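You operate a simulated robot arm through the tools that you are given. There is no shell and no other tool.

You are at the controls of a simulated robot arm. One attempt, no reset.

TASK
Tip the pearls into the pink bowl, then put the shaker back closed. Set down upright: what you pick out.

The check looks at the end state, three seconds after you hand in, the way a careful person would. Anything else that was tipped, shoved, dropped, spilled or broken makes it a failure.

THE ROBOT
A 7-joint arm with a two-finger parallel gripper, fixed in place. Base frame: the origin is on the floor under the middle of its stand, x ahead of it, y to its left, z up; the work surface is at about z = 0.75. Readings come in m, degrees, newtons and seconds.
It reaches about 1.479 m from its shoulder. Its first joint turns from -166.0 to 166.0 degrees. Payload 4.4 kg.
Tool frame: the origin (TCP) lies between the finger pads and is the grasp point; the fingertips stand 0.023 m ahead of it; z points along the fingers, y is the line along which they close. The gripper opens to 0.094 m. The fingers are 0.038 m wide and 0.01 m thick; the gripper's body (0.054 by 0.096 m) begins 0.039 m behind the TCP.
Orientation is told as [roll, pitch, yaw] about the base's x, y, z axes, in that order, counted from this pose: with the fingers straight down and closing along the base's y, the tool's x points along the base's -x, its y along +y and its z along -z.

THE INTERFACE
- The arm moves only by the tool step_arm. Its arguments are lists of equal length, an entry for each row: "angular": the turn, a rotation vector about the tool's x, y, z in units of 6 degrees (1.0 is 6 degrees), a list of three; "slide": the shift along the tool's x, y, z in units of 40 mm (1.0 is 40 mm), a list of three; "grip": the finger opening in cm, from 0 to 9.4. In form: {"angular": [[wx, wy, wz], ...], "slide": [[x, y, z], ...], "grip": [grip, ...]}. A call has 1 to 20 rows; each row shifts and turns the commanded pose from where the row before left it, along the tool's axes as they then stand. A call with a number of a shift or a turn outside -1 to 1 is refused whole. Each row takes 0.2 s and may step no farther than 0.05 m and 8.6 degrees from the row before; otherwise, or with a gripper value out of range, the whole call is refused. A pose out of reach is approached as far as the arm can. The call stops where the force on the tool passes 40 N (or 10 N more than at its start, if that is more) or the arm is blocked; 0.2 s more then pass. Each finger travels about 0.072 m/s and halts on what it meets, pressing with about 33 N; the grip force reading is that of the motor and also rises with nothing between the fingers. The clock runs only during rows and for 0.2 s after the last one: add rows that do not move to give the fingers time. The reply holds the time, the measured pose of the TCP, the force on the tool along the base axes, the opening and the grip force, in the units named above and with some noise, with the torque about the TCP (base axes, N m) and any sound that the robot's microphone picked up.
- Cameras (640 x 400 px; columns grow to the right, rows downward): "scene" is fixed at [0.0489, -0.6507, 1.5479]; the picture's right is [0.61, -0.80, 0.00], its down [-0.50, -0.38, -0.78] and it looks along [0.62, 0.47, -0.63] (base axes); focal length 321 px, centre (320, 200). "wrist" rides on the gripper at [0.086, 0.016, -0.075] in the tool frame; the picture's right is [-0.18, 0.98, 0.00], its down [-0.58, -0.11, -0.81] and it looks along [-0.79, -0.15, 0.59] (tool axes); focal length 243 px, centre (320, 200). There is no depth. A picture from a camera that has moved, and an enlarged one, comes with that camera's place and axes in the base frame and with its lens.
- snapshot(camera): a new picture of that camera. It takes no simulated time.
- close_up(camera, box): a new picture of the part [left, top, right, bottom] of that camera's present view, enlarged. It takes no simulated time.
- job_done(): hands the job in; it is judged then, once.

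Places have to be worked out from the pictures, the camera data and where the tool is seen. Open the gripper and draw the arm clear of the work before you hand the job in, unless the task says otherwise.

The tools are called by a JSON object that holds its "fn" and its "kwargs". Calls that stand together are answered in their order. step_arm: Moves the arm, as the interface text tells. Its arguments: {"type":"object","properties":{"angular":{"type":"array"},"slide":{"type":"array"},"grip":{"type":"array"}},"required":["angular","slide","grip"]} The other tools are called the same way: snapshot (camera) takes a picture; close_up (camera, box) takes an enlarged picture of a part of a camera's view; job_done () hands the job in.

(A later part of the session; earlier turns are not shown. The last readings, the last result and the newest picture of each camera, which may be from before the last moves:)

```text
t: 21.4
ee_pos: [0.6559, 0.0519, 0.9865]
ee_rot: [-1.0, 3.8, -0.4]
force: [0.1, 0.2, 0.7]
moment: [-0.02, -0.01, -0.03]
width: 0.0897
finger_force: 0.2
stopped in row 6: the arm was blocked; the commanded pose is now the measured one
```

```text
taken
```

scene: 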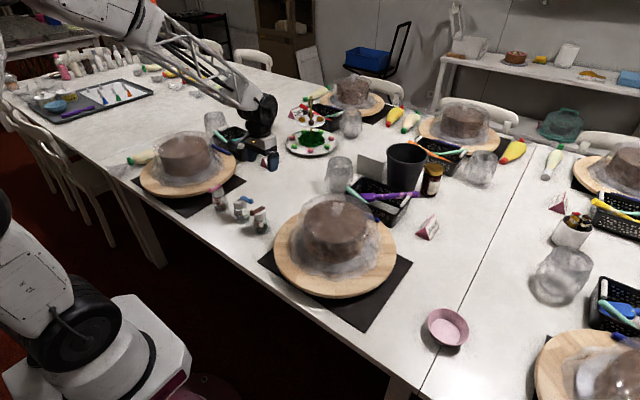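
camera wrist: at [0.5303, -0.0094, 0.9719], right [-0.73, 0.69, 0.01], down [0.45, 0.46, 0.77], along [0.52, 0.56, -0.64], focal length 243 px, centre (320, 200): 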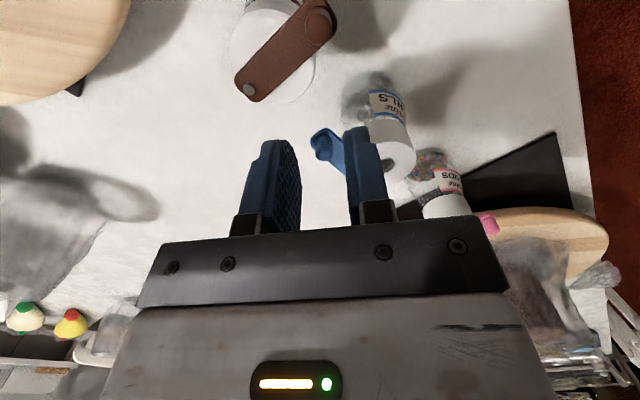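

Nothing is being touched, but the arm is still near some limit. I'll turn the yaw to the negative side at this spot in small steps to see if that frees it.

{"fn": "step_arm", "kwargs": {"angular": [[0, 0, 1], [0, 0, 1], [0, 0, 1], [0, 0, 1], [0, 0, 1]], "slide": [[0, 0, 0], [0, 0, 0], [0, 0, 0], [0, 0, 0], [0, 0, 0]], "grip": [9, 9, 9, 9, 9]}}

{"fn": "step_arm", "kwargs": {"angular": [[0, 0, 0], [0, 0, 0]], "slide": [[0, 0, -0.4], [0, 0, -0.4]], "grip": [9, 9]}}

{"fn": "snapshot", "kwargs": {"camera": "scene"}}

```text
t: 22.6
ee_pos: [0.6559, 0.0538, 0.9886]
ee_rot: [-2.6, 2.7, -30.3]
force: [0.5, -0.1, 0.0]
moment: [-0.01, 0.0, -0.01]
width: 0.0901
finger_force: 0.1
```

```text
t: 23.2
ee_pos: [0.6557, 0.0531, 0.9993]
ee_rot: [-3.7, 4.1, -30.4]
force: [-0.6, -0.3, 0.5]
moment: [0.0, 0.02, 0.01]
width: 0.09
finger_force: 0.1
```

```text
taken
```

scene: 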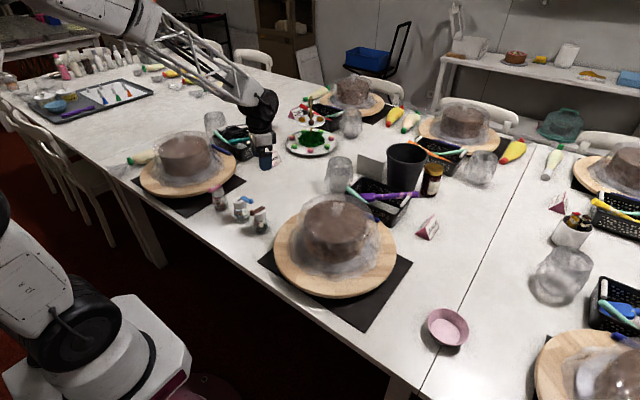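

The same tilt appears when rising here. I'll test shifting back towards the start region (y≈0.2), where the arm was originally comfortable at z 1.1.

{"fn": "step_arm", "kwargs": {"angular": [[0, 0, -1], [0, 0, -1], [0, 0, -1], [0, 0, -1], [0, 0, -1]], "slide": [[0, 0.7, 0], [0, 0.7, 0], [0, 0.7, 0], [0, 0.7, 0], [0, 0.7, 0]], "grip": [9, 9, 9, 9, 9]}}

{"fn": "step_arm", "kwargs": {"angular": [[0, 0, 0], [0, 0, 0]], "slide": [[0, 0, -0.4], [0, 0, -0.4]], "grip": [9, 9]}}

{"fn": "snapshot", "kwargs": {"camera": "scene"}}

```text
t: 24.4
ee_pos: [0.6984, 0.1861, 1.0207]
ee_rot: [-1.0, 3.3, -0.2]
force: [-0.4, 0.0, 0.4]
moment: [-0.01, -0.02, -0.03]
width: 0.0901
finger_force: 0.0
```

```text
t: 25.0
ee_pos: [0.7014, 0.1841, 1.0437]
ee_rot: [-1.1, 3.9, -0.4]
force: [-0.9, 0.0, 0.4]
moment: [-0.02, -0.01, 0.01]
width: 0.0902
finger_force: 0.0
```

```text
taken
```

scene: 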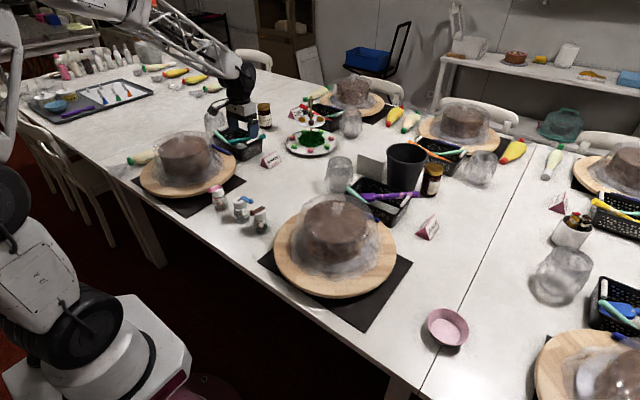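

That's freer. I'll level the remaining tilt here and rise a little more to restore the comfortable posture.

{"fn": "step_arm", "kwargs": {"angular": [[-0.08, -0.3, 0], [-0.08, -0.3, 0], [0, 0, 0], [0, 0, 0]], "slide": [[-0.3, 0, -0.3], [-0.3, 0, -0.3], [-0.3, 0, -0.3], [0, 0, -0.3]], "grip": [9, 9, 9, 9]}}

```text
t: 26.0
ee_pos: [0.7384, 0.1857, 1.0957]
ee_rot: [0.1, -0.1, -0.4]
force: [0.6, -0.2, -0.4]
moment: [-0.02, 0.0, -0.02]
width: 0.0901
finger_force: 0.0
```

The tool is level and free at (0.738, 0.186, 1.096). Here in free air I'll test turning the yaw negative by 90° to see if the camera can be flipped to the far side.

{"fn": "step_arm", "kwargs": {"angular": [[0, 0, 1], [0, 0, 1], [0, 0, 1], [0, 0, 1], [0, 0, 1], [0, 0, 1], [0, 0, 1], [0, 0, 1], [0, 0, 1], [0, 0, 1], [0, 0, 1], [0, 0, 1], [0, 0, 1], [0, 0, 1], [0, 0, 1]], "slide": [[0, 0, 0], [0, 0, 0], [0, 0, 0], [0, 0, 0], [0, 0, 0], [0, 0, 0], [0, 0, 0], [0, 0, 0], [0, 0, 0], [0, 0, 0], [0, 0, 0], [0, 0, 0], [0, 0, 0], [0, 0, 0], [0, 0, 0]], "grip": [9, 9, 9, 9, 9, 9, 9, 9, 9, 9, 9, 9, 9, 9, 9]}}

{"fn": "snapshot", "kwargs": {"camera": "scene"}}

```text
t: 29.2
ee_pos: [0.7397, 0.1861, 1.0968]
ee_rot: [0.2, 0.0, -90.4]
force: [0.4, 0.3, -0.1]
moment: [0.02, 0.0, 0.0]
width: 0.0903
finger_force: 0.1
```

```text
taken
```

scene: 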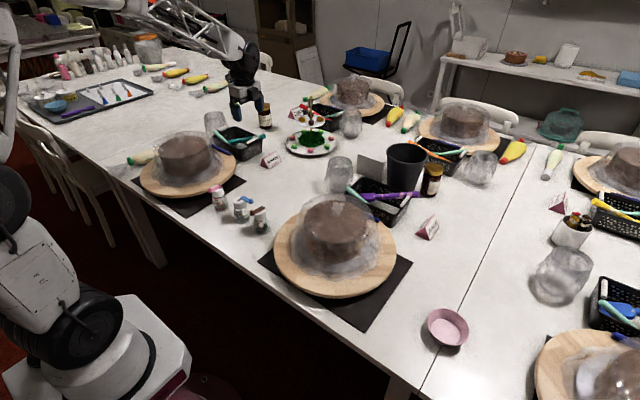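

That worked without trouble. Continuing the flip by another 90°.

{"fn": "step_arm", "kwargs": {"angular": [[0, 0, 1], [0, 0, 1], [0, 0, 1], [0, 0, 1], [0, 0, 1], [0, 0, 1], [0, 0, 1], [0, 0, 1], [0, 0, 1], [0, 0, 1], [0, 0, 1], [0, 0, 1], [0, 0, 1], [0, 0, 1], [0, 0, 1]], "slide": [[0, 0, 0], [0, 0, 0], [0, 0, 0], [0, 0, 0], [0, 0, 0], [0, 0, 0], [0, 0, 0], [0, 0, 0], [0, 0, 0], [0, 0, 0], [0, 0, 0], [0, 0, 0], [0, 0, 0], [0, 0, 0], [0, 0, 0]], "grip": [9, 9, 9, 9, 9, 9, 9, 9, 9, 9, 9, 9, 9, 9, 9]}}

{"fn": "snapshot", "kwargs": {"camera": "scene"}}

```text
t: 32.4
ee_pos: [0.7467, 0.1584, 1.0994]
ee_rot: [-1.9, 0.5, -161.8]
force: [-0.4, -0.2, -0.3]
moment: [-0.01, -0.01, 0.0]
width: 0.0899
finger_force: 0.0
out of reach, approached as far as the arm can: row 12, 13, 14, 15
```

```text
taken
```

scene: 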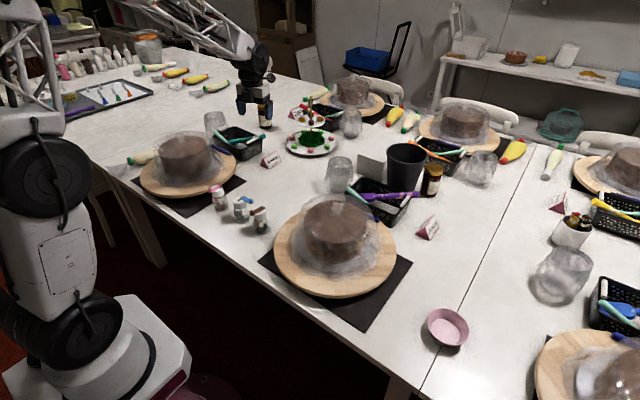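

The wrist reached yaw −162° before a joint limit. Here in free air I'll test how far the tool can pitch up toward horizontal pointing outward, with the camera on top.

{"fn": "step_arm", "kwargs": {"angular": [[0, 1, 0], [0, 1, 0], [0, 1, 0], [0, 1, 0], [0, 1, 0], [0, 1, 0], [0, 1, 0], [0, 1, 0], [0, 1, 0], [0, 1, 0]], "slide": [[0, 0, 0], [0, 0, 0], [0, 0, 0], [0, 0, 0], [0, 0, 0], [0, 0, 0], [0, 0, 0], [0, 0, 0], [0, 0, 0], [0, 0, 0]], "grip": [9, 9, 9, 9, 9, 9, 9, 9, 9, 9]}}

{"fn": "snapshot", "kwargs": {"camera": "scene"}}

```text
t: 34.8
ee_pos: [0.7663, 0.1658, 0.9806]
ee_rot: [-4.7, 51.3, -165.7]
force: [0.5, -0.4, 0.2]
moment: [-0.01, 0.04, 0.02]
width: 0.0899
finger_force: 0.0
stopped in row 10: the arm was blocked; the commanded pose is now the measured one
```

```text
taken
```

scene: 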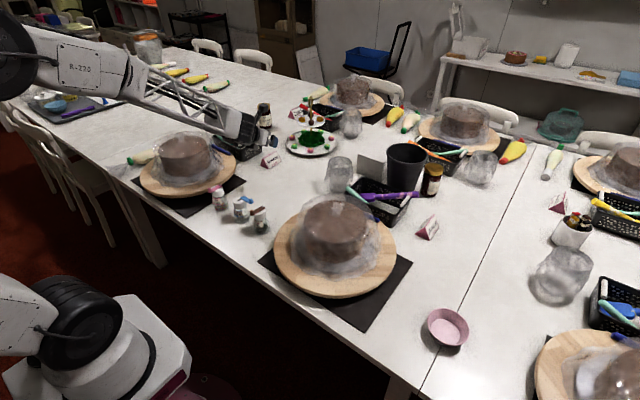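

The tool cannot bend outward past the forearm line: the pitch forced the forearm down. I'll undo this, going back to vertical while rising.

{"fn": "step_arm", "kwargs": {"angular": [[0, -1, 0], [0, -1, 0], [0, -1, 0], [0, -1, 0], [0, -1, 0], [0, -1, 0], [0, -1, 0], [0, -1, 0], [0, -0.5, 0]], "slide": [[0.3, 0, -0.2], [0.3, 0, -0.2], [0.2, 0, -0.3], [0.2, 0, -0.3], [0.1, 0, -0.4], [0, 0, -0.4], [0, 0, -0.4], [0, 0, -0.4], [0, 0, -0.4]], "grip": [9, 9, 9, 9, 9, 9, 9, 9, 9]}}

{"fn": "snapshot", "kwargs": {"camera": "scene"}}

```text
t: 36.8
ee_pos: [0.7536, 0.1547, 1.1145]
ee_rot: [-3.0, 0.4, -162.0]
force: [-0.1, 0.1, 0.3]
moment: [0.0, 0.03, 0.02]
width: 0.0901
finger_force: 0.1
```

```text
taken
```

scene: 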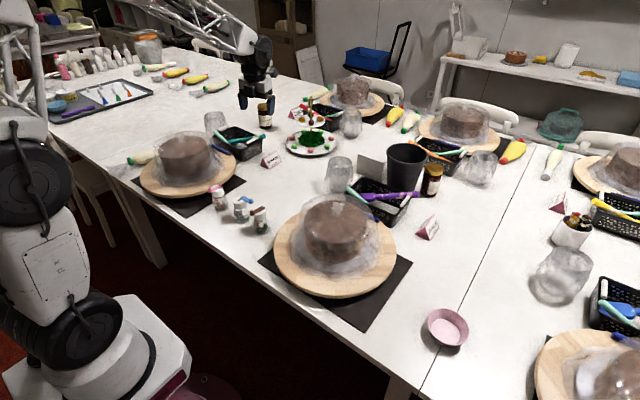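

Back to vertical at z 1.11. I'll unwind the yaw to about 0 here before testing other grasp directions.

{"fn": "step_arm", "kwargs": {"angular": [[0, 0, -1], [0, 0, -1], [0, 0, -1], [0, 0, -1], [0, 0, -1], [0, 0, -1], [0, 0, -1], [0, 0, -1], [0, 0, -1], [0, 0, -1], [0, 0, -1], [0, 0, -1], [0, 0, -1], [0, 0, -1], [0, 0, -1], [0, 0, -1], [0, 0, -1], [0, 0, -1], [0, 0, -1], [0, 0, -1]], "slide": [[0, 0, 0], [0, 0, 0], [0, 0, 0], [0, 0, 0], [0, 0, 0], [0, 0, 0], [0, 0, 0], [0, 0, 0], [0, 0, 0], [0, 0, 0], [0, 0, 0], [0, 0, 0], [0, 0, 0], [0, 0, 0], [0, 0, 0], [0, 0, 0], [0, 0, 0], [0, 0, 0], [0, 0, 0], [0, 0, 0]], "grip": [9, 9, 9, 9, 9, 9, 9, 9, 9, 9, 9, 9, 9, 9, 9, 9, 9, 9, 9, 9]}}

{"fn": "snapshot", "kwargs": {"camera": "scene"}}

```text
t: 41.0
ee_pos: [0.754, 0.155, 1.1159]
ee_rot: [2.0, 2.3, -41.8]
force: [0.3, -0.1, -0.2]
moment: [0.02, -0.02, 0.0]
width: 0.0898
finger_force: 0.0
```

```text
taken
```

scene: 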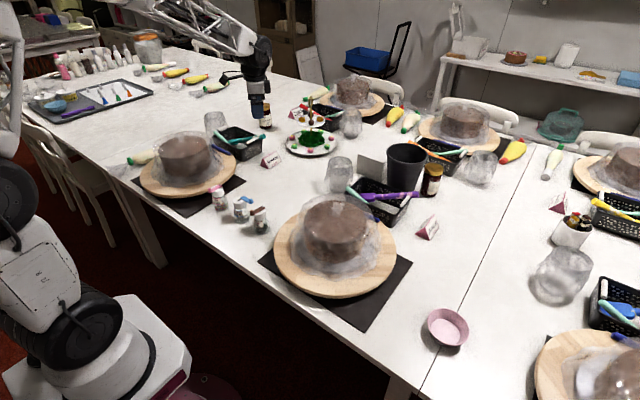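

Now at yaw −42°. A grasp pointing back toward the robot (wrist on the far side, camera on top) should suit this wrist, so I'll turn to yaw 0 and test tilting inward in free air.

{"fn": "step_arm", "kwargs": {"angular": [[0, 0, -1], [0, 0, -1], [0, 0, -1], [0, 0, -1], [0, 0, -1], [0, 0, -1], [0, 0, -1], [0, 1, 0], [0, 1, 0], [0, 1, 0], [0, 1, 0], [0, 1, 0], [0, 1, 0]], "slide": [[0, 0, 0], [0, 0, 0], [0, 0, 0], [0, 0, 0], [0, 0, 0], [0, 0, 0], [0, 0, 0], [0, 0, 0], [0, 0, 0], [0, 0, 0], [0, 0, 0], [0, 0, 0], [0, 0, 0]], "grip": [9, 9, 9, 9, 9, 9, 9, 9, 9, 9, 9, 9, 9]}}

{"fn": "snapshot", "kwargs": {"camera": "scene"}}

```text
t: 43.8
ee_pos: [0.7517, 0.1551, 1.116]
ee_rot: [3.8, 36.5, 2.3]
force: [-0.2, 0.8, 0.0]
moment: [-0.02, -0.03, -0.02]
width: 0.09
finger_force: 0.0
```

```text
taken
```

scene: 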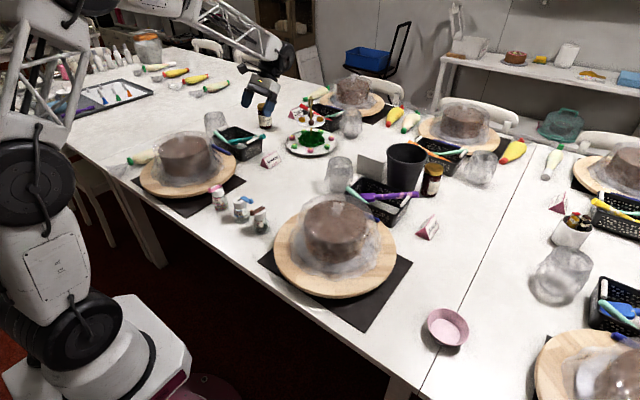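

Inward tilt works smoothly. I'll continue to about 72° (nearly horizontal, pointing at the robot).

{"fn": "step_arm", "kwargs": {"angular": [[0.3, 1, 0], [0.3, 1, 0], [0, 1, 0], [0, 1, 0], [0, 1, 0], [0, 0.8, 0]], "slide": [[0, 0, 0], [0, 0, 0], [0, 0, 0], [0, 0, 0], [0, 0, 0], [0, 0, 0]], "grip": [9, 9, 9, 9, 9, 9]}}

{"fn": "snapshot", "kwargs": {"camera": "scene"}}

{"fn": "snapshot", "kwargs": {"camera": "wrist"}}

```text
t: 45.2
ee_pos: [0.7298, 0.1505, 1.084]
ee_rot: [0.8, 62.0, 3.2]
force: [-0.7, -0.4, 1.1]
moment: [0.01, -0.06, 0.0]
width: 0.0899
finger_force: 0.1
out of reach, approached as far as the arm can: row 4, 5, 6
```

```text
taken
```

scene: 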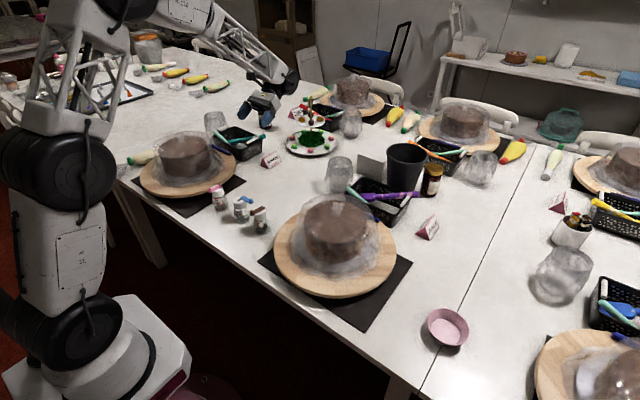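

```text
taken
camera wrist: at [0.7556, 0.167, 1.1967], right [0.04, 0.99, -0.16], down [0.99, -0.07, -0.14], along [-0.14, -0.15, -0.98], focal length 243 px, centre (320, 200)
```

wrist: 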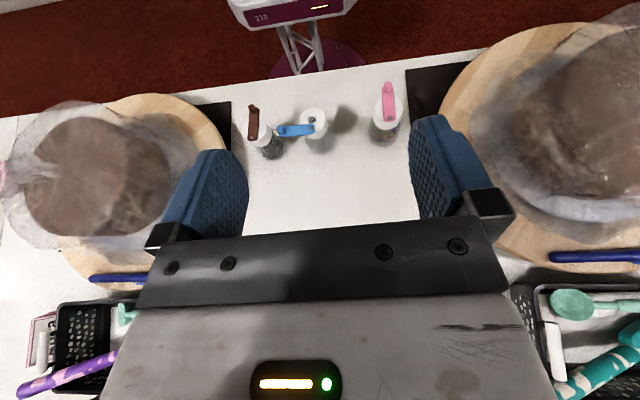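

The inward tilt limit is about 62°, which may be enough. This wrist view looks straight down on the shakers, so I'll enlarge it to measure the cap, hole and lever.

{"fn": "close_up", "kwargs": {"camera": "wrist", "box": [240, 80, 410, 180]}}

{"fn": "close_up", "kwargs": {"camera": "wrist", "box": [265, 95, 345, 155]}}

{"fn": "close_up", "kwargs": {"camera": "scene", "box": [215, 185, 275, 240]}}

```text
3.76 times, centred on (325, 130) of wrist
camera zoom: at [0.7556, 0.167, 1.1967], right [0.04, 0.99, -0.16], down [0.99, -0.07, -0.14], along [-0.14, -0.15, -0.98], focal length 913 px, centre (301, 464)
```

zoom: 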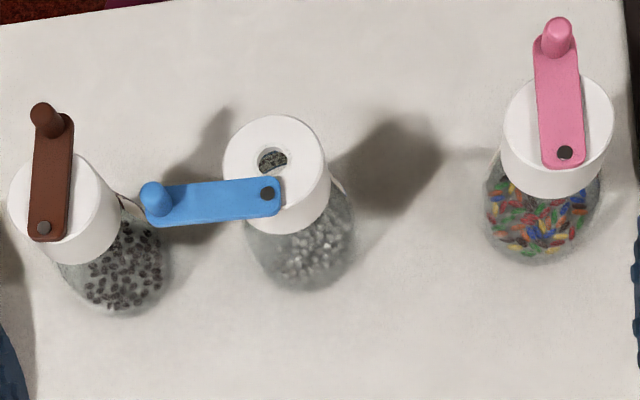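

```text
6.67 times, centred on (305, 125) of wrist
camera zoom: at [0.7556, 0.167, 1.1967], right [0.04, 0.99, -0.16], down [0.99, -0.07, -0.14], along [-0.14, -0.15, -0.98], focal length 1618 px, centre (420, 700)
```

zoom: 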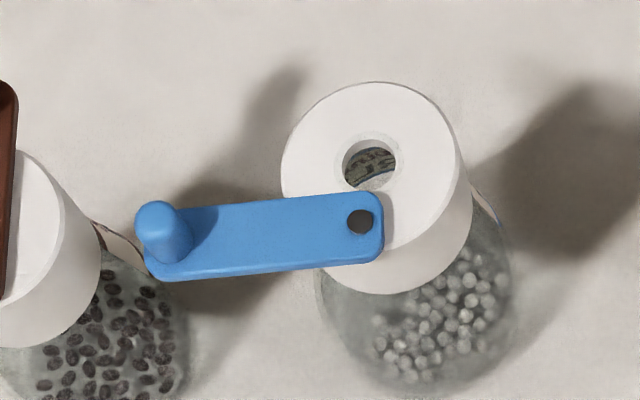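

```text
7.27 times, centred on (245, 212) of scene
camera zoom: at [0.0489, -0.6507, 1.5479], right [0.61, -0.8, 0.0], down [-0.5, -0.38, -0.78], along [0.62, 0.47, -0.63], focal length 2336 px, centre (866, 109)
```

zoom: 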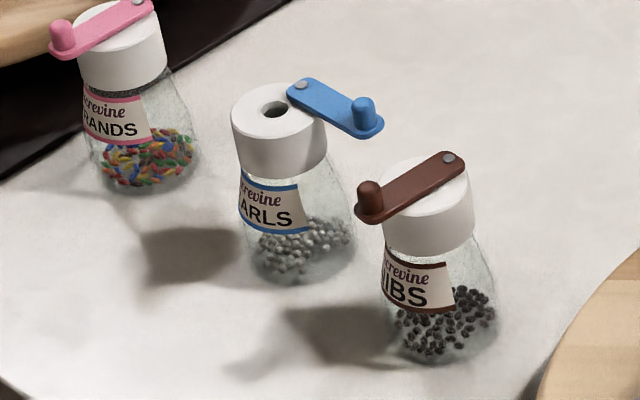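

Measured: cap centre (0.578, 0.107), cap top z≈0.844, pin (0.594, 0.105), lever along −y reaching y≈0.053. I'll come down on the far side (x≈0.70) pointing at the robot, leaving room before approaching.

{"fn": "step_arm", "kwargs": {"angular": [[-0.2, 0, 0.18], [-0.2, 0, 0.18], [0, 0, 0], [0, 0, 0]], "slide": [[-0.65, -0.27, 0.56], [-0.65, -0.27, 0.56], [-0.65, -0.27, 0.56], [-0.65, -0.27, 0.56]], "grip": [6.2, 6.2, 6.2, 6.2]}}

{"fn": "snapshot", "kwargs": {"camera": "scene"}}

{"fn": "snapshot", "kwargs": {"camera": "wrist"}}

```text
t: 46.2
ee_pos: [0.7008, 0.1061, 0.9508]
ee_rot: [-0.8, 62.1, -1.5]
force: [0.5, 0.1, -0.4]
moment: [-0.03, 0.02, 0.01]
width: 0.0621
finger_force: 0.1
```

```text
taken
```

scene: 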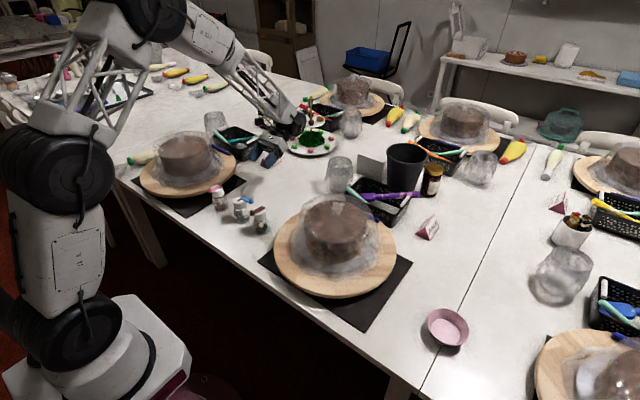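

```text
taken
camera wrist: at [0.7278, 0.1224, 1.0628], right [0.1, 0.98, -0.17], down [0.98, -0.12, -0.14], along [-0.15, -0.15, -0.98], focal length 243 px, centre (320, 200)
```

wrist: 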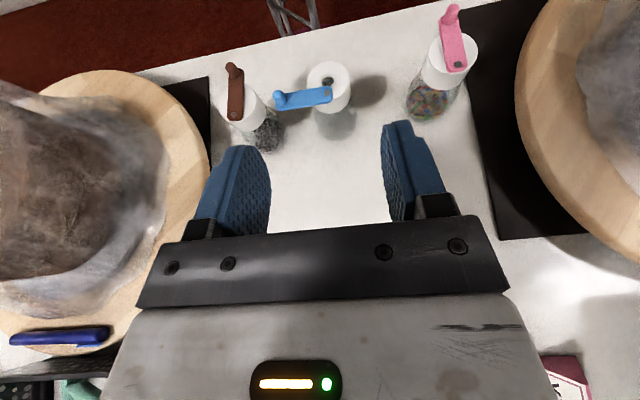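

Reach is fine at this inclination. I'll straighten the small yaw error and lower to about z 0.812 at x≈0.69, still clear of the shaker and lever.

{"fn": "step_arm", "kwargs": {"angular": [[0.08, 0, -0.12], [0.08, 0, -0.12], [0, 0, 0], [0, 0, 0], [0, 0, 0]], "slide": [[-0.72, 0.01, 0.454], [-0.72, 0.01, 0.454], [-0.72, 0.01, 0.454], [-0.72, 0.01, 0.454], [0, 0, 0]], "grip": [6.2, 6.2, 6.2, 6.2, 6.2]}}

{"fn": "snapshot", "kwargs": {"camera": "wrist"}}

{"fn": "close_up", "kwargs": {"camera": "scene", "box": [190, 90, 350, 240]}}

```text
t: 47.4
ee_pos: [0.6903, 0.1091, 0.8158]
ee_rot: [0.9, 62.1, 1.6]
force: [-0.1, -0.2, 0.3]
moment: [0.02, 0.0, -0.02]
width: 0.0621
finger_force: 0.1
```

```text
taken
camera wrist: at [0.7165, 0.1249, 0.9264], right [0.07, 0.99, -0.16], down [0.99, -0.09, -0.14], along [-0.15, -0.14, -0.98], focal length 243 px, centre (320, 200)
```

wrist: 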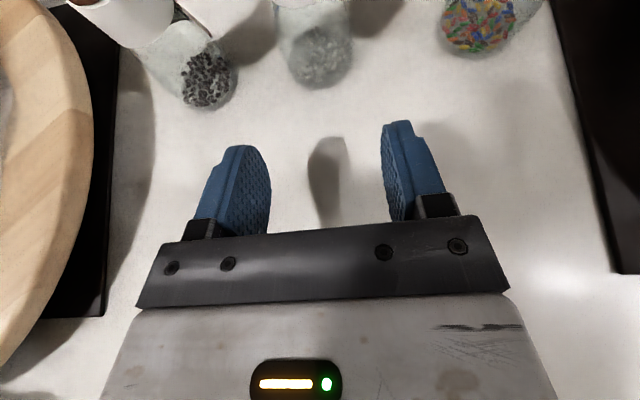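

```text
2.67 times, centred on (270, 165) of scene
camera zoom: at [0.0489, -0.6507, 1.5479], right [0.61, -0.8, 0.0], down [-0.5, -0.38, -0.78], along [0.62, 0.47, -0.63], focal length 856 px, centre (453, 293)
```

zoom: 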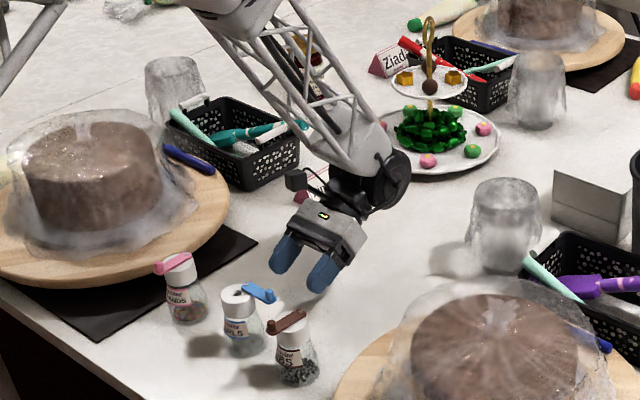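

Before approaching, I'll check the wrist's clearance above the table and the lever's relation to the fingers.

{"fn": "close_up", "kwargs": {"camera": "scene", "box": [220, 130, 320, 220]}}

{"fn": "close_up", "kwargs": {"camera": "wrist", "box": [130, 0, 500, 240]}}

```text
4.44 times, centred on (270, 175) of scene
camera zoom: at [0.0489, -0.6507, 1.5479], right [0.61, -0.8, 0.0], down [-0.5, -0.38, -0.78], along [0.62, 0.47, -0.63], focal length 1428 px, centre (542, 311)
```

zoom: 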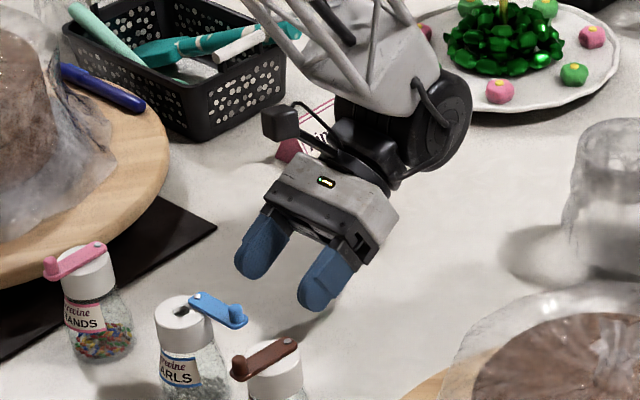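

```text
1.67 times, centred on (315, 120) of wrist
camera zoom: at [0.7165, 0.1249, 0.9264], right [0.07, 0.99, -0.16], down [0.99, -0.09, -0.14], along [-0.15, -0.14, -0.98], focal length 404 px, centre (328, 333)
```

zoom: 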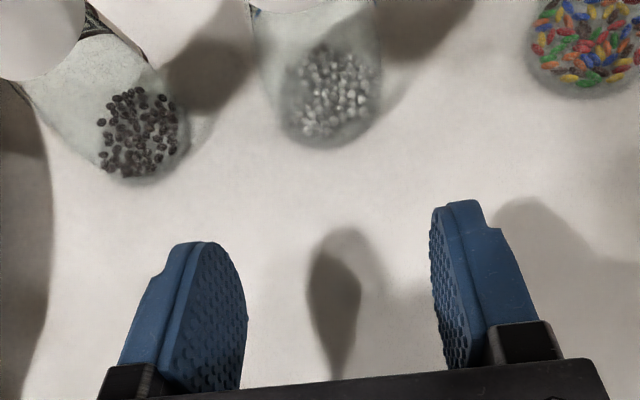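

Clear of everything. I'll fine-correct yaw and height (TCP z≈0.807) and advance to x≈0.63, just short of the lever, then check heights.

{"fn": "step_arm", "kwargs": {"angular": [[-0.085, 0, 0.125], [0, 0, 0], [0, 0, 0], [0, 0, 0]], "slide": [[-0.2, -0.03, 0.105], [0.352, 0, 0.662], [0.352, 0, 0.662], [0, 0, 0]], "grip": [6.2, 6.2, 6.2, 6.2]}}

{"fn": "snapshot", "kwargs": {"camera": "wrist"}}

{"fn": "close_up", "kwargs": {"camera": "scene", "box": [220, 160, 290, 220]}}

```text
t: 48.4
ee_pos: [0.6285, 0.1093, 0.8035]
ee_rot: [-0.1, 62.1, 0.0]
force: [-0.2, 0.1, -0.1]
moment: [0.0, 0.0, 0.01]
width: 0.0622
finger_force: 0.1
```

```text
taken
camera wrist: at [0.656, 0.1249, 0.9149], right [0.09, 0.98, -0.16], down [0.98, -0.11, -0.14], along [-0.15, -0.15, -0.98], focal length 243 px, centre (320, 200)
```

wrist: 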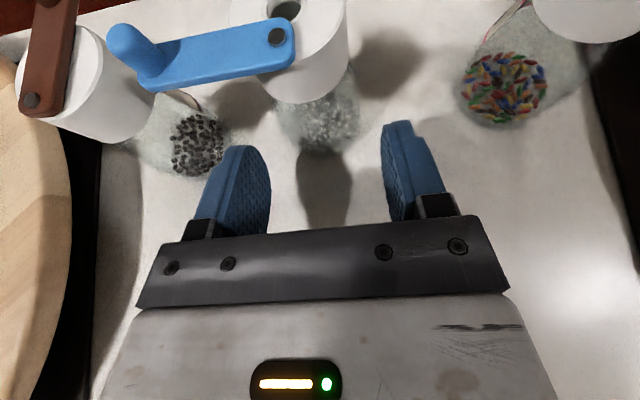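

```text
6.67 times, centred on (255, 190) of scene
camera zoom: at [0.0489, -0.6507, 1.5479], right [0.61, -0.8, 0.0], down [-0.5, -0.38, -0.78], along [0.62, 0.47, -0.63], focal length 2141 px, centre (753, 267)
```

zoom: 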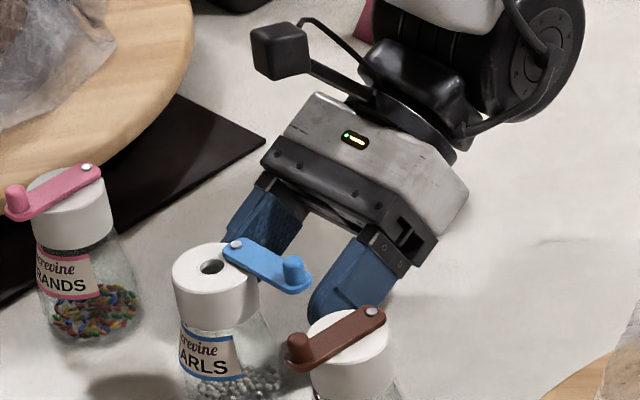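

Alignment is good: the pin sits at (0.593, 0.106) and the lever bar is above finger level. I'll raise 3 mm and advance half-way, then look.

{"fn": "step_arm", "kwargs": {"angular": [[0, 0, 0], [0, 0, 0], [0, 0, 0]], "slide": [[0.07, -0.04, -0.035], [0.28, 0, 0.52], [0, 0, 0]], "grip": [6.2, 6.2, 6.2]}}

{"fn": "snapshot", "kwargs": {"camera": "wrist"}}

{"fn": "close_up", "kwargs": {"camera": "scene", "box": [225, 175, 275, 215]}}

```text
t: 49.2
ee_pos: [0.6064, 0.1057, 0.8077]
ee_rot: [-0.1, 62.2, 0.0]
force: [0.0, -0.2, -0.3]
moment: [-0.03, -0.01, 0.01]
width: 0.0621
finger_force: 0.1
```

```text
taken
camera wrist: at [0.6328, 0.1228, 0.9195], right [0.09, 0.98, -0.16], down [0.98, -0.11, -0.14], along [-0.15, -0.15, -0.98], focal length 243 px, centre (320, 200)
```

wrist: 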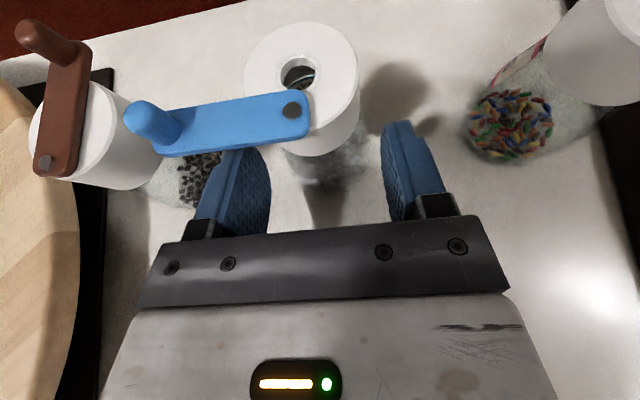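

```text
10.00 times, centred on (250, 195) of scene
camera zoom: at [0.0489, -0.6507, 1.5479], right [0.61, -0.8, 0.0], down [-0.5, -0.38, -0.78], along [0.62, 0.47, -0.63], focal length 3212 px, centre (1020, 250)
```

zoom: 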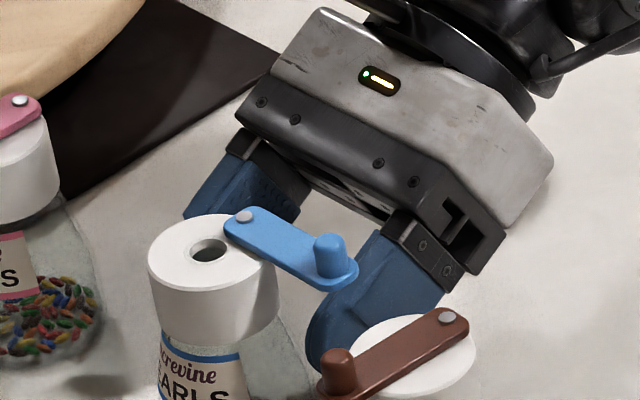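

The −y finger is passing under the lever with clearance. I'll advance the last 23 mm to put the cap between the pads.

{"fn": "step_arm", "kwargs": {"angular": [[0, 0, 0], [0, 0, 0], [0, 0, 0]], "slide": [[0.135, 0.03, 0.254], [0.135, 0, 0.254], [0, 0, 0]], "grip": [6.2, 6.2, 6.2]}}

{"fn": "snapshot", "kwargs": {"camera": "wrist"}}

{"fn": "close_up", "kwargs": {"camera": "scene", "box": [225, 175, 275, 215]}}

```text
t: 50.0
ee_pos: [0.5829, 0.1093, 0.8095]
ee_rot: [0.0, 62.2, 0.1]
force: [0.9, 0.3, -0.2]
moment: [-0.03, 0.01, -0.02]
width: 0.0619
finger_force: 0.1
```

```text
taken
camera wrist: at [0.6097, 0.1247, 0.9209], right [0.09, 0.98, -0.16], down [0.98, -0.11, -0.14], along [-0.15, -0.15, -0.98], focal length 243 px, centre (320, 200)
```

wrist: 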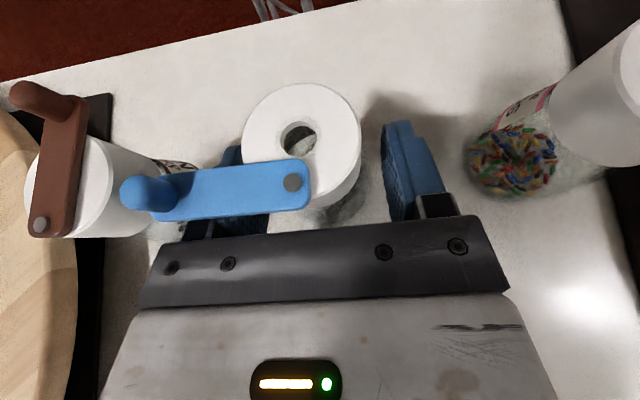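

```text
10.00 times, centred on (250, 195) of scene
camera zoom: at [0.0489, -0.6507, 1.5479], right [0.61, -0.8, 0.0], down [-0.5, -0.38, -0.78], along [0.62, 0.47, -0.63], focal length 3212 px, centre (1020, 250)
```

zoom: 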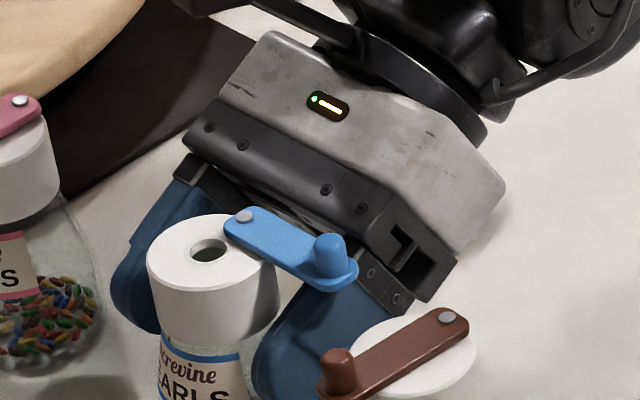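

The cap is centred between the pads and the lever floats just above the −y finger. I'll close on the cap.

{"fn": "step_arm", "kwargs": {"angular": [[0, 0, 0], [0, 0, 0], [0, 0, 0], [0, 0, 0], [0, 0, 0]], "slide": [[0, 0, 0], [0, 0, 0], [0, 0, 0], [0, 0, 0], [0, 0, 0]], "grip": [5.0, 4.4, 4.0, 3.5, 3.2]}}

{"fn": "snapshot", "kwargs": {"camera": "wrist"}}

{"fn": "close_up", "kwargs": {"camera": "scene", "box": [215, 175, 275, 235]}}

```text
t: 51.2
ee_pos: [0.5828, 0.1087, 0.8087]
ee_rot: [-0.1, 62.2, 0.0]
force: [-1.7, -0.7, 5.4]
moment: [-0.06, 0.1, 0.05]
width: 0.0538
finger_force: 32.8
```

```text
taken
camera wrist: at [0.6098, 0.1247, 0.9209], right [0.09, 0.98, -0.16], down [0.98, -0.11, -0.14], along [-0.15, -0.15, -0.98], focal length 243 px, centre (320, 200)
```

wrist: 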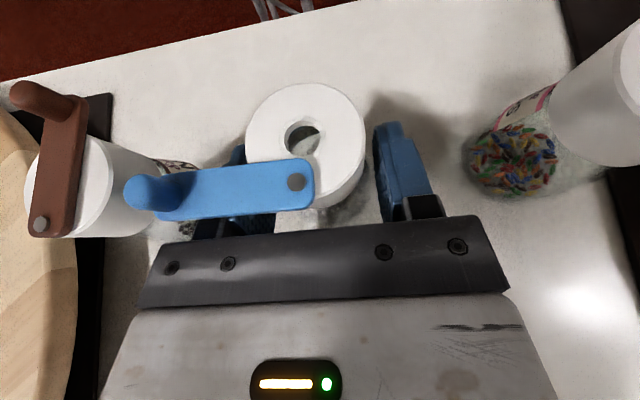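

```text
6.67 times, centred on (245, 205) of scene
camera zoom: at [0.0489, -0.6507, 1.5479], right [0.61, -0.8, 0.0], down [-0.5, -0.38, -0.78], along [0.62, 0.47, -0.63], focal length 2141 px, centre (820, 167)
```

zoom: 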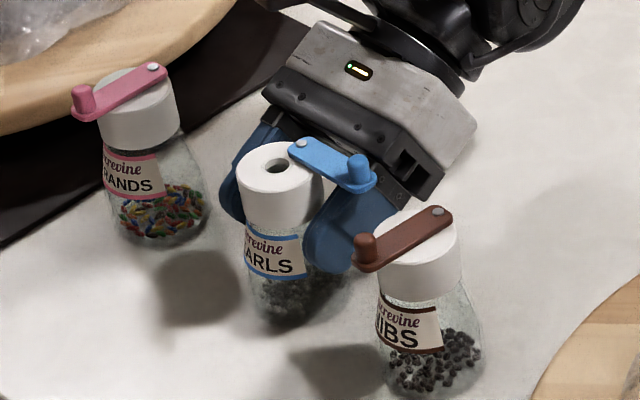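

Width reads 54 mm, so the lower finger tips met the wider glass rather than the cap. I'll open, back off about 14 mm along the tool so only the front of the pads is at cap height, and re-check.

{"fn": "step_arm", "kwargs": {"angular": [[0, 0, 0], [0, 0, 0], [0, 0, 0], [0, 0, 0]], "slide": [[0, 0, 0], [0, 0, 0], [0.02, 0.02, -0.36], [0, 0, 0]], "grip": [5.8, 6.2, 6.2, 6.2]}}

{"fn": "snapshot", "kwargs": {"camera": "wrist"}}

{"fn": "close_up", "kwargs": {"camera": "scene", "box": [225, 175, 275, 215]}}

```text
t: 52.2
ee_pos: [0.595, 0.1091, 0.8159]
ee_rot: [-0.1, 62.2, 0.0]
force: [0.0, 0.6, -0.3]
moment: [0.01, 0.0, 0.01]
width: 0.062
finger_force: 0.0
```

```text
taken
camera wrist: at [0.6208, 0.1248, 0.9277], right [0.09, 0.98, -0.16], down [0.98, -0.11, -0.14], along [-0.15, -0.15, -0.98], focal length 243 px, centre (320, 200)
```

wrist: 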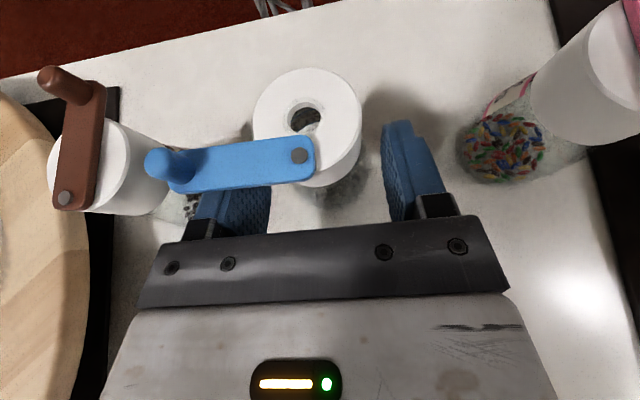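

```text
10.00 times, centred on (250, 195) of scene
camera zoom: at [0.0489, -0.6507, 1.5479], right [0.61, -0.8, 0.0], down [-0.5, -0.38, -0.78], along [0.62, 0.47, -0.63], focal length 3212 px, centre (1020, 250)
```

zoom: 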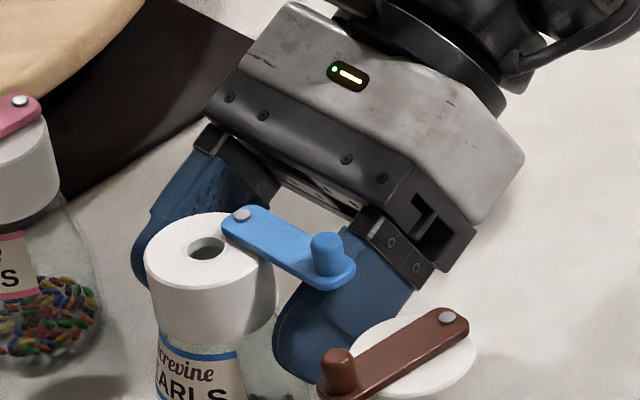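

The finger fronts now flank the cap itself. Closing again.

{"fn": "step_arm", "kwargs": {"angular": [[0, 0, 0], [0, 0, 0], [0, 0, 0], [0, 0, 0], [0, 0, 0], [0, 0, 0]], "slide": [[0, 0.01, 0], [0, 0, 0], [0, 0, 0], [0, 0, 0], [0, 0, 0], [0, 0, 0]], "grip": [5.4, 4.8, 4.3, 3.9, 3.5, 3.2]}}

{"fn": "snapshot", "kwargs": {"camera": "wrist"}}

{"fn": "close_up", "kwargs": {"camera": "scene", "box": [215, 175, 275, 235]}}

```text
t: 53.6
ee_pos: [0.594, 0.1084, 0.816]
ee_rot: [-0.1, 62.2, -0.1]
force: [0.4, -1.8, 3.8]
moment: [-0.09, -0.09, -0.02]
width: 0.0495
finger_force: 32.7
```

```text
taken
camera wrist: at [0.6211, 0.1251, 0.9278], right [0.09, 0.98, -0.16], down [0.98, -0.11, -0.14], along [-0.15, -0.15, -0.98], focal length 243 px, centre (320, 200)
```

wrist: 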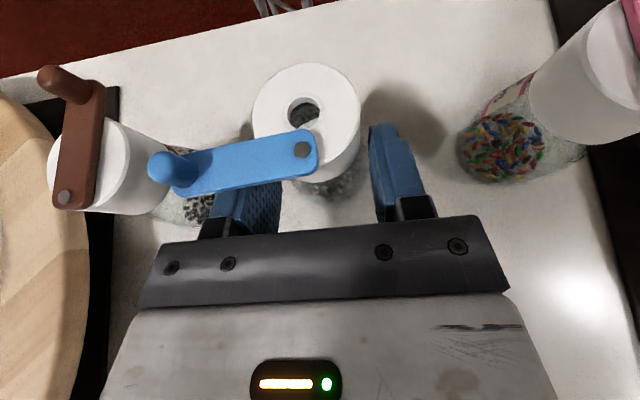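

```text
6.67 times, centred on (245, 205) of scene
camera zoom: at [0.0489, -0.6507, 1.5479], right [0.61, -0.8, 0.0], down [-0.5, -0.38, -0.78], along [0.62, 0.47, -0.63], focal length 2141 px, centre (820, 167)
```

zoom: 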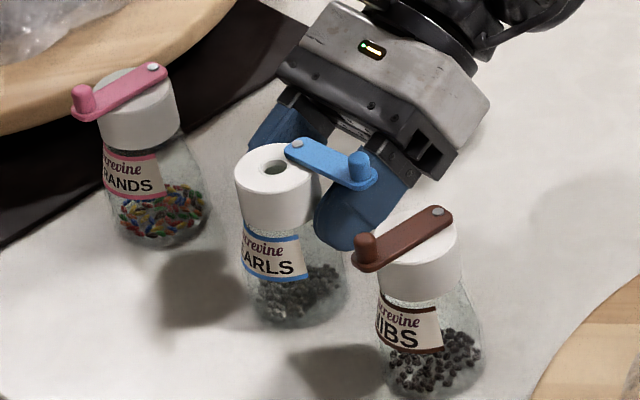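

Again it meets the widening glass (49.5 mm). I need the pads higher on the cap while staying under the lever, so I'll back off along the tool and turn 30° in yaw, so the lever falls ahead of the finger's raised part.

{"fn": "step_arm", "kwargs": {"angular": [[0, 0, 0], [0, 0, 0], [0, 0, 0], [0, 0, 0]], "slide": [[0, 0, 0], [0, 0, 0], [0, 0, -0.75], [0, 0, -0.75]], "grip": [5.6, 6.2, 6.2, 6.2]}}

{"fn": "close_up", "kwargs": {"camera": "scene", "box": [215, 175, 275, 235]}}

{"fn": "snapshot", "kwargs": {"camera": "wrist"}}

```text
t: 54.6
ee_pos: [0.6483, 0.1087, 0.8442]
ee_rot: [0.0, 62.2, 0.0]
force: [0.4, -0.4, -0.2]
moment: [-0.01, -0.03, -0.02]
width: 0.0621
finger_force: 0.1
```

```text
6.67 times, centred on (245, 205) of scene
camera zoom: at [0.0489, -0.6507, 1.5479], right [0.61, -0.8, 0.0], down [-0.5, -0.38, -0.78], along [0.62, 0.47, -0.63], focal length 2141 px, centre (820, 167)
```

zoom: 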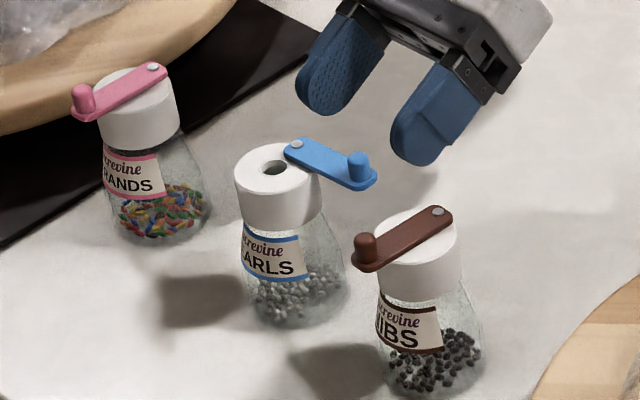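

```text
taken
camera wrist: at [0.6744, 0.1246, 0.9551], right [0.09, 0.98, -0.16], down [0.98, -0.11, -0.14], along [-0.15, -0.15, -0.98], focal length 243 px, centre (320, 200)
```

wrist: 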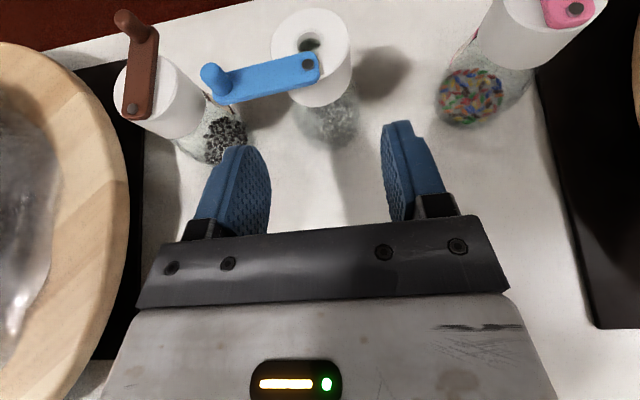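

The cap centre is at (0.577, 0.110), spanning z≈0.814–0.844. I'll shift left and turn 30° in yaw about the vertical, to come in from behind-left.

{"fn": "step_arm", "kwargs": {"angular": [[0, 0, 0], [0, 0, 0], [0.736, 0, -0.391], [0.736, 0, -0.391], [0.736, 0, -0.391], [0.736, 0, -0.391], [0.736, 0, -0.391], [0.736, 0, -0.391], [0, 0, 0]], "slide": [[0.11, 0.475, 0.04], [0.11, 0.475, 0.04], [0, 0, 0], [0, 0, 0], [0, 0, 0], [0, 0, 0], [0, 0, 0], [0, 0, 0], [0, 0, 0]], "grip": [6.2, 6.2, 6.2, 6.2, 6.2, 6.2, 6.2, 6.2, 6.2]}}

{"fn": "snapshot", "kwargs": {"camera": "wrist"}}

{"fn": "close_up", "kwargs": {"camera": "scene", "box": [205, 155, 285, 225]}}

```text
t: 56.6
ee_pos: [0.6407, 0.1464, 0.8505]
ee_rot: [0.0, 62.1, 30.3]
force: [0.4, -0.5, -0.5]
moment: [-0.03, 0.02, -0.03]
width: 0.0618
finger_force: 0.1
```

```text
taken
camera wrist: at [0.6554, 0.1726, 0.962], right [-0.42, 0.89, -0.16], down [0.91, 0.4, -0.14], along [-0.06, -0.2, -0.98], focal length 243 px, centre (320, 200)
```

wrist: 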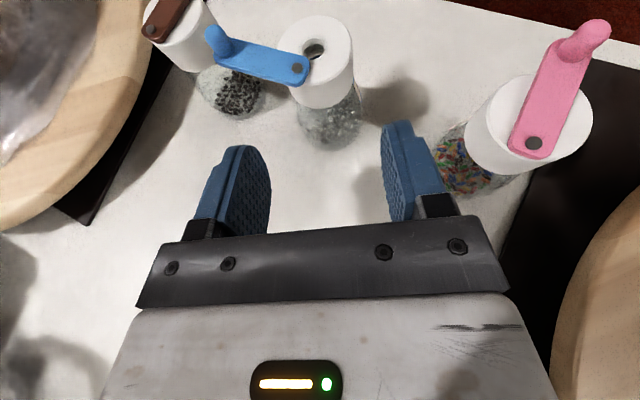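

```text
5.71 times, centred on (245, 190) of scene
camera zoom: at [0.0489, -0.6507, 1.5479], right [0.61, -0.8, 0.0], down [-0.5, -0.38, -0.78], along [0.62, 0.47, -0.63], focal length 1835 px, centre (749, 257)
```

zoom: 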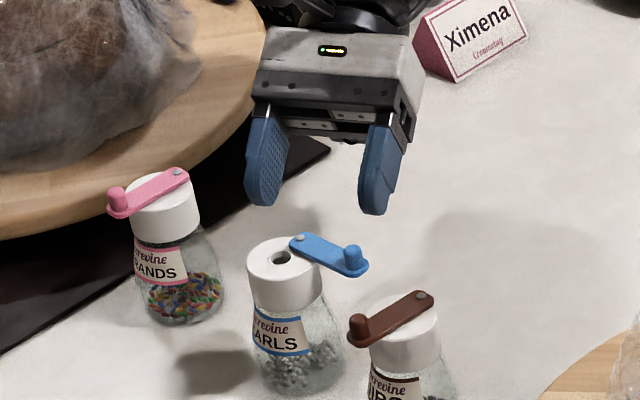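

Lined up on the cap from behind-left, with the Ximena card and pink shaker clear. I'll advance along the tool in two stages, checking midway.

{"fn": "step_arm", "kwargs": {"angular": [[0, 0, 0], [0, 0, 0], [0, 0, 0]], "slide": [[0, 0, 0.5], [0, 0, 0.5], [0, 0, 0]], "grip": [6.2, 6.2, 6.2]}}

{"fn": "snapshot", "kwargs": {"camera": "wrist"}}

{"fn": "close_up", "kwargs": {"camera": "scene", "box": [225, 175, 275, 215]}}

```text
t: 57.4
ee_pos: [0.6087, 0.1281, 0.8292]
ee_rot: [0.1, 62.0, 30.2]
force: [0.1, 0.2, -0.1]
moment: [-0.02, -0.02, -0.01]
width: 0.062
finger_force: 0.1
```

```text
taken
camera wrist: at [0.6235, 0.1547, 0.9413], right [-0.42, 0.89, -0.16], down [0.91, 0.4, -0.14], along [-0.06, -0.2, -0.98], focal length 243 px, centre (320, 200)
```

wrist: 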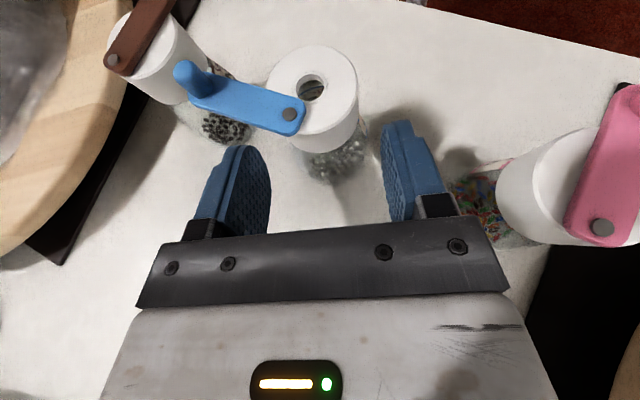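

```text
10.00 times, centred on (250, 195) of scene
camera zoom: at [0.0489, -0.6507, 1.5479], right [0.61, -0.8, 0.0], down [-0.5, -0.38, -0.78], along [0.62, 0.47, -0.63], focal length 3212 px, centre (1020, 250)
```

zoom: 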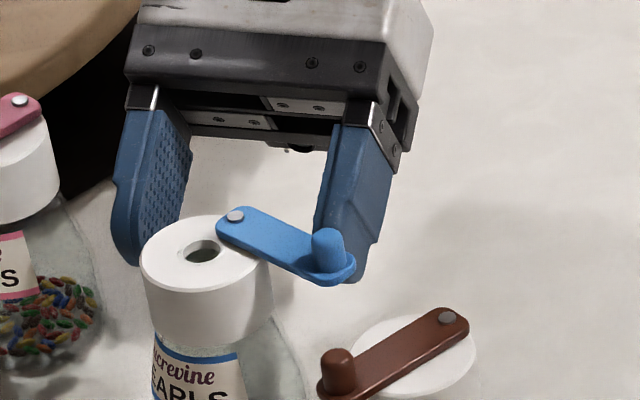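

Lateral clearance to the pink shaker is about 3 cm, and the finger passes beneath the blue lever. I'll advance the last 2 cm with a tiny rise.

{"fn": "step_arm", "kwargs": {"angular": [[0, 0, 0], [0, 0, 0], [0, 0, 0]], "slide": [[0.03, 0, 0.23], [0.03, 0, 0.23], [0, 0, 0]], "grip": [6.2, 6.2, 6.2]}}

{"fn": "snapshot", "kwargs": {"camera": "wrist"}}

{"fn": "close_up", "kwargs": {"camera": "scene", "box": [225, 175, 275, 215]}}

```text
t: 58.2
ee_pos: [0.5949, 0.1208, 0.8238]
ee_rot: [0.1, 62.1, 30.2]
force: [-0.4, -0.3, 0.2]
moment: [0.01, 0.0, -0.03]
width: 0.0621
finger_force: 0.0
```

```text
taken
camera wrist: at [0.6102, 0.1472, 0.9358], right [-0.42, 0.89, -0.16], down [0.91, 0.4, -0.14], along [-0.06, -0.2, -0.98], focal length 243 px, centre (320, 200)
```

wrist: 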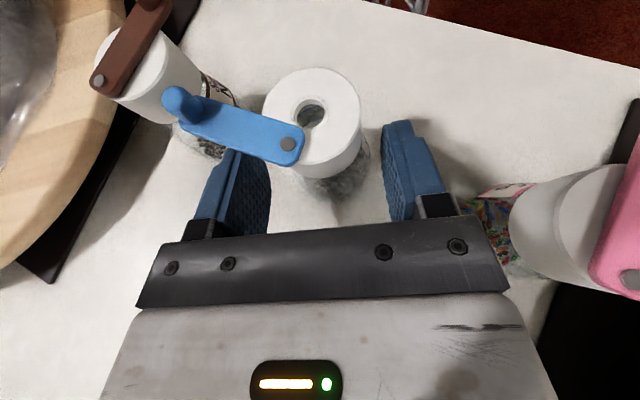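

```text
10.00 times, centred on (250, 195) of scene
camera zoom: at [0.0489, -0.6507, 1.5479], right [0.61, -0.8, 0.0], down [-0.5, -0.38, -0.78], along [0.62, 0.47, -0.63], focal length 3212 px, centre (1020, 250)
```

zoom: 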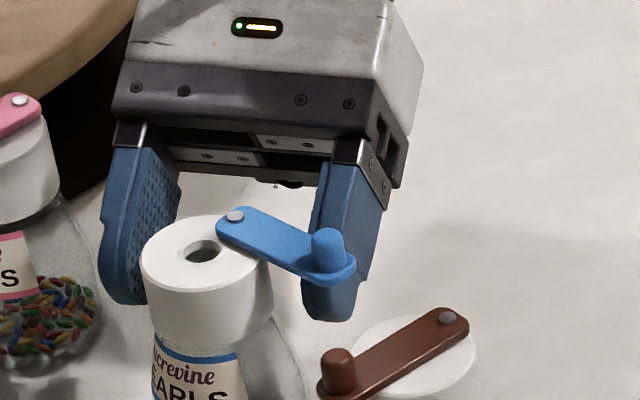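

The rounded tips don't quite reach the cap's widest line yet; I'll go 6 mm further in and 2 mm lower, staying under the lever.

{"fn": "step_arm", "kwargs": {"angular": [[0, 0, 0], [0, 0, 0]], "slide": [[0.033, 0.02, 0.17], [0, 0, 0]], "grip": [6.2, 6.2]}}

{"fn": "close_up", "kwargs": {"camera": "wrist", "box": [160, 60, 460, 250]}}

{"fn": "close_up", "kwargs": {"camera": "scene", "box": [230, 185, 265, 213]}}

```text
t: 58.8
ee_pos: [0.5885, 0.1173, 0.8214]
ee_rot: [0.1, 62.0, 30.2]
force: [0.5, 1.3, 0.3]
moment: [-0.03, 0.0, -0.01]
width: 0.0619
finger_force: 0.0
```

```text
2.11 times, centred on (310, 155) of wrist
camera zoom: at [0.6041, 0.1441, 0.9343], right [-0.42, 0.89, -0.16], down [0.91, 0.4, -0.14], along [-0.06, -0.2, -0.98], focal length 511 px, centre (341, 295)
```

zoom: 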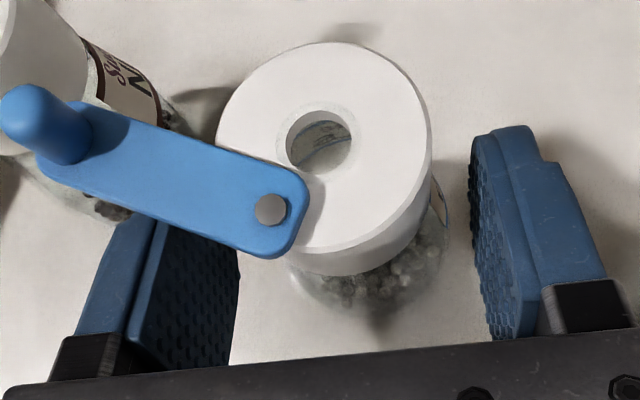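

```text
14.29 times, centred on (248, 199) of scene
camera zoom: at [0.0489, -0.6507, 1.5479], right [0.61, -0.8, 0.0], down [-0.5, -0.38, -0.78], along [0.62, 0.47, -0.63], focal length 4588 px, centre (1356, 214)
```

zoom: 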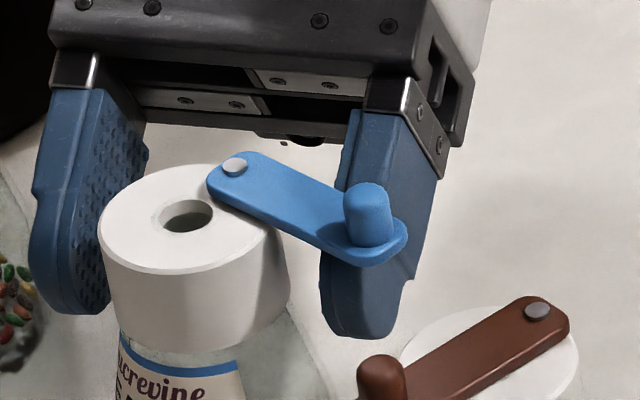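

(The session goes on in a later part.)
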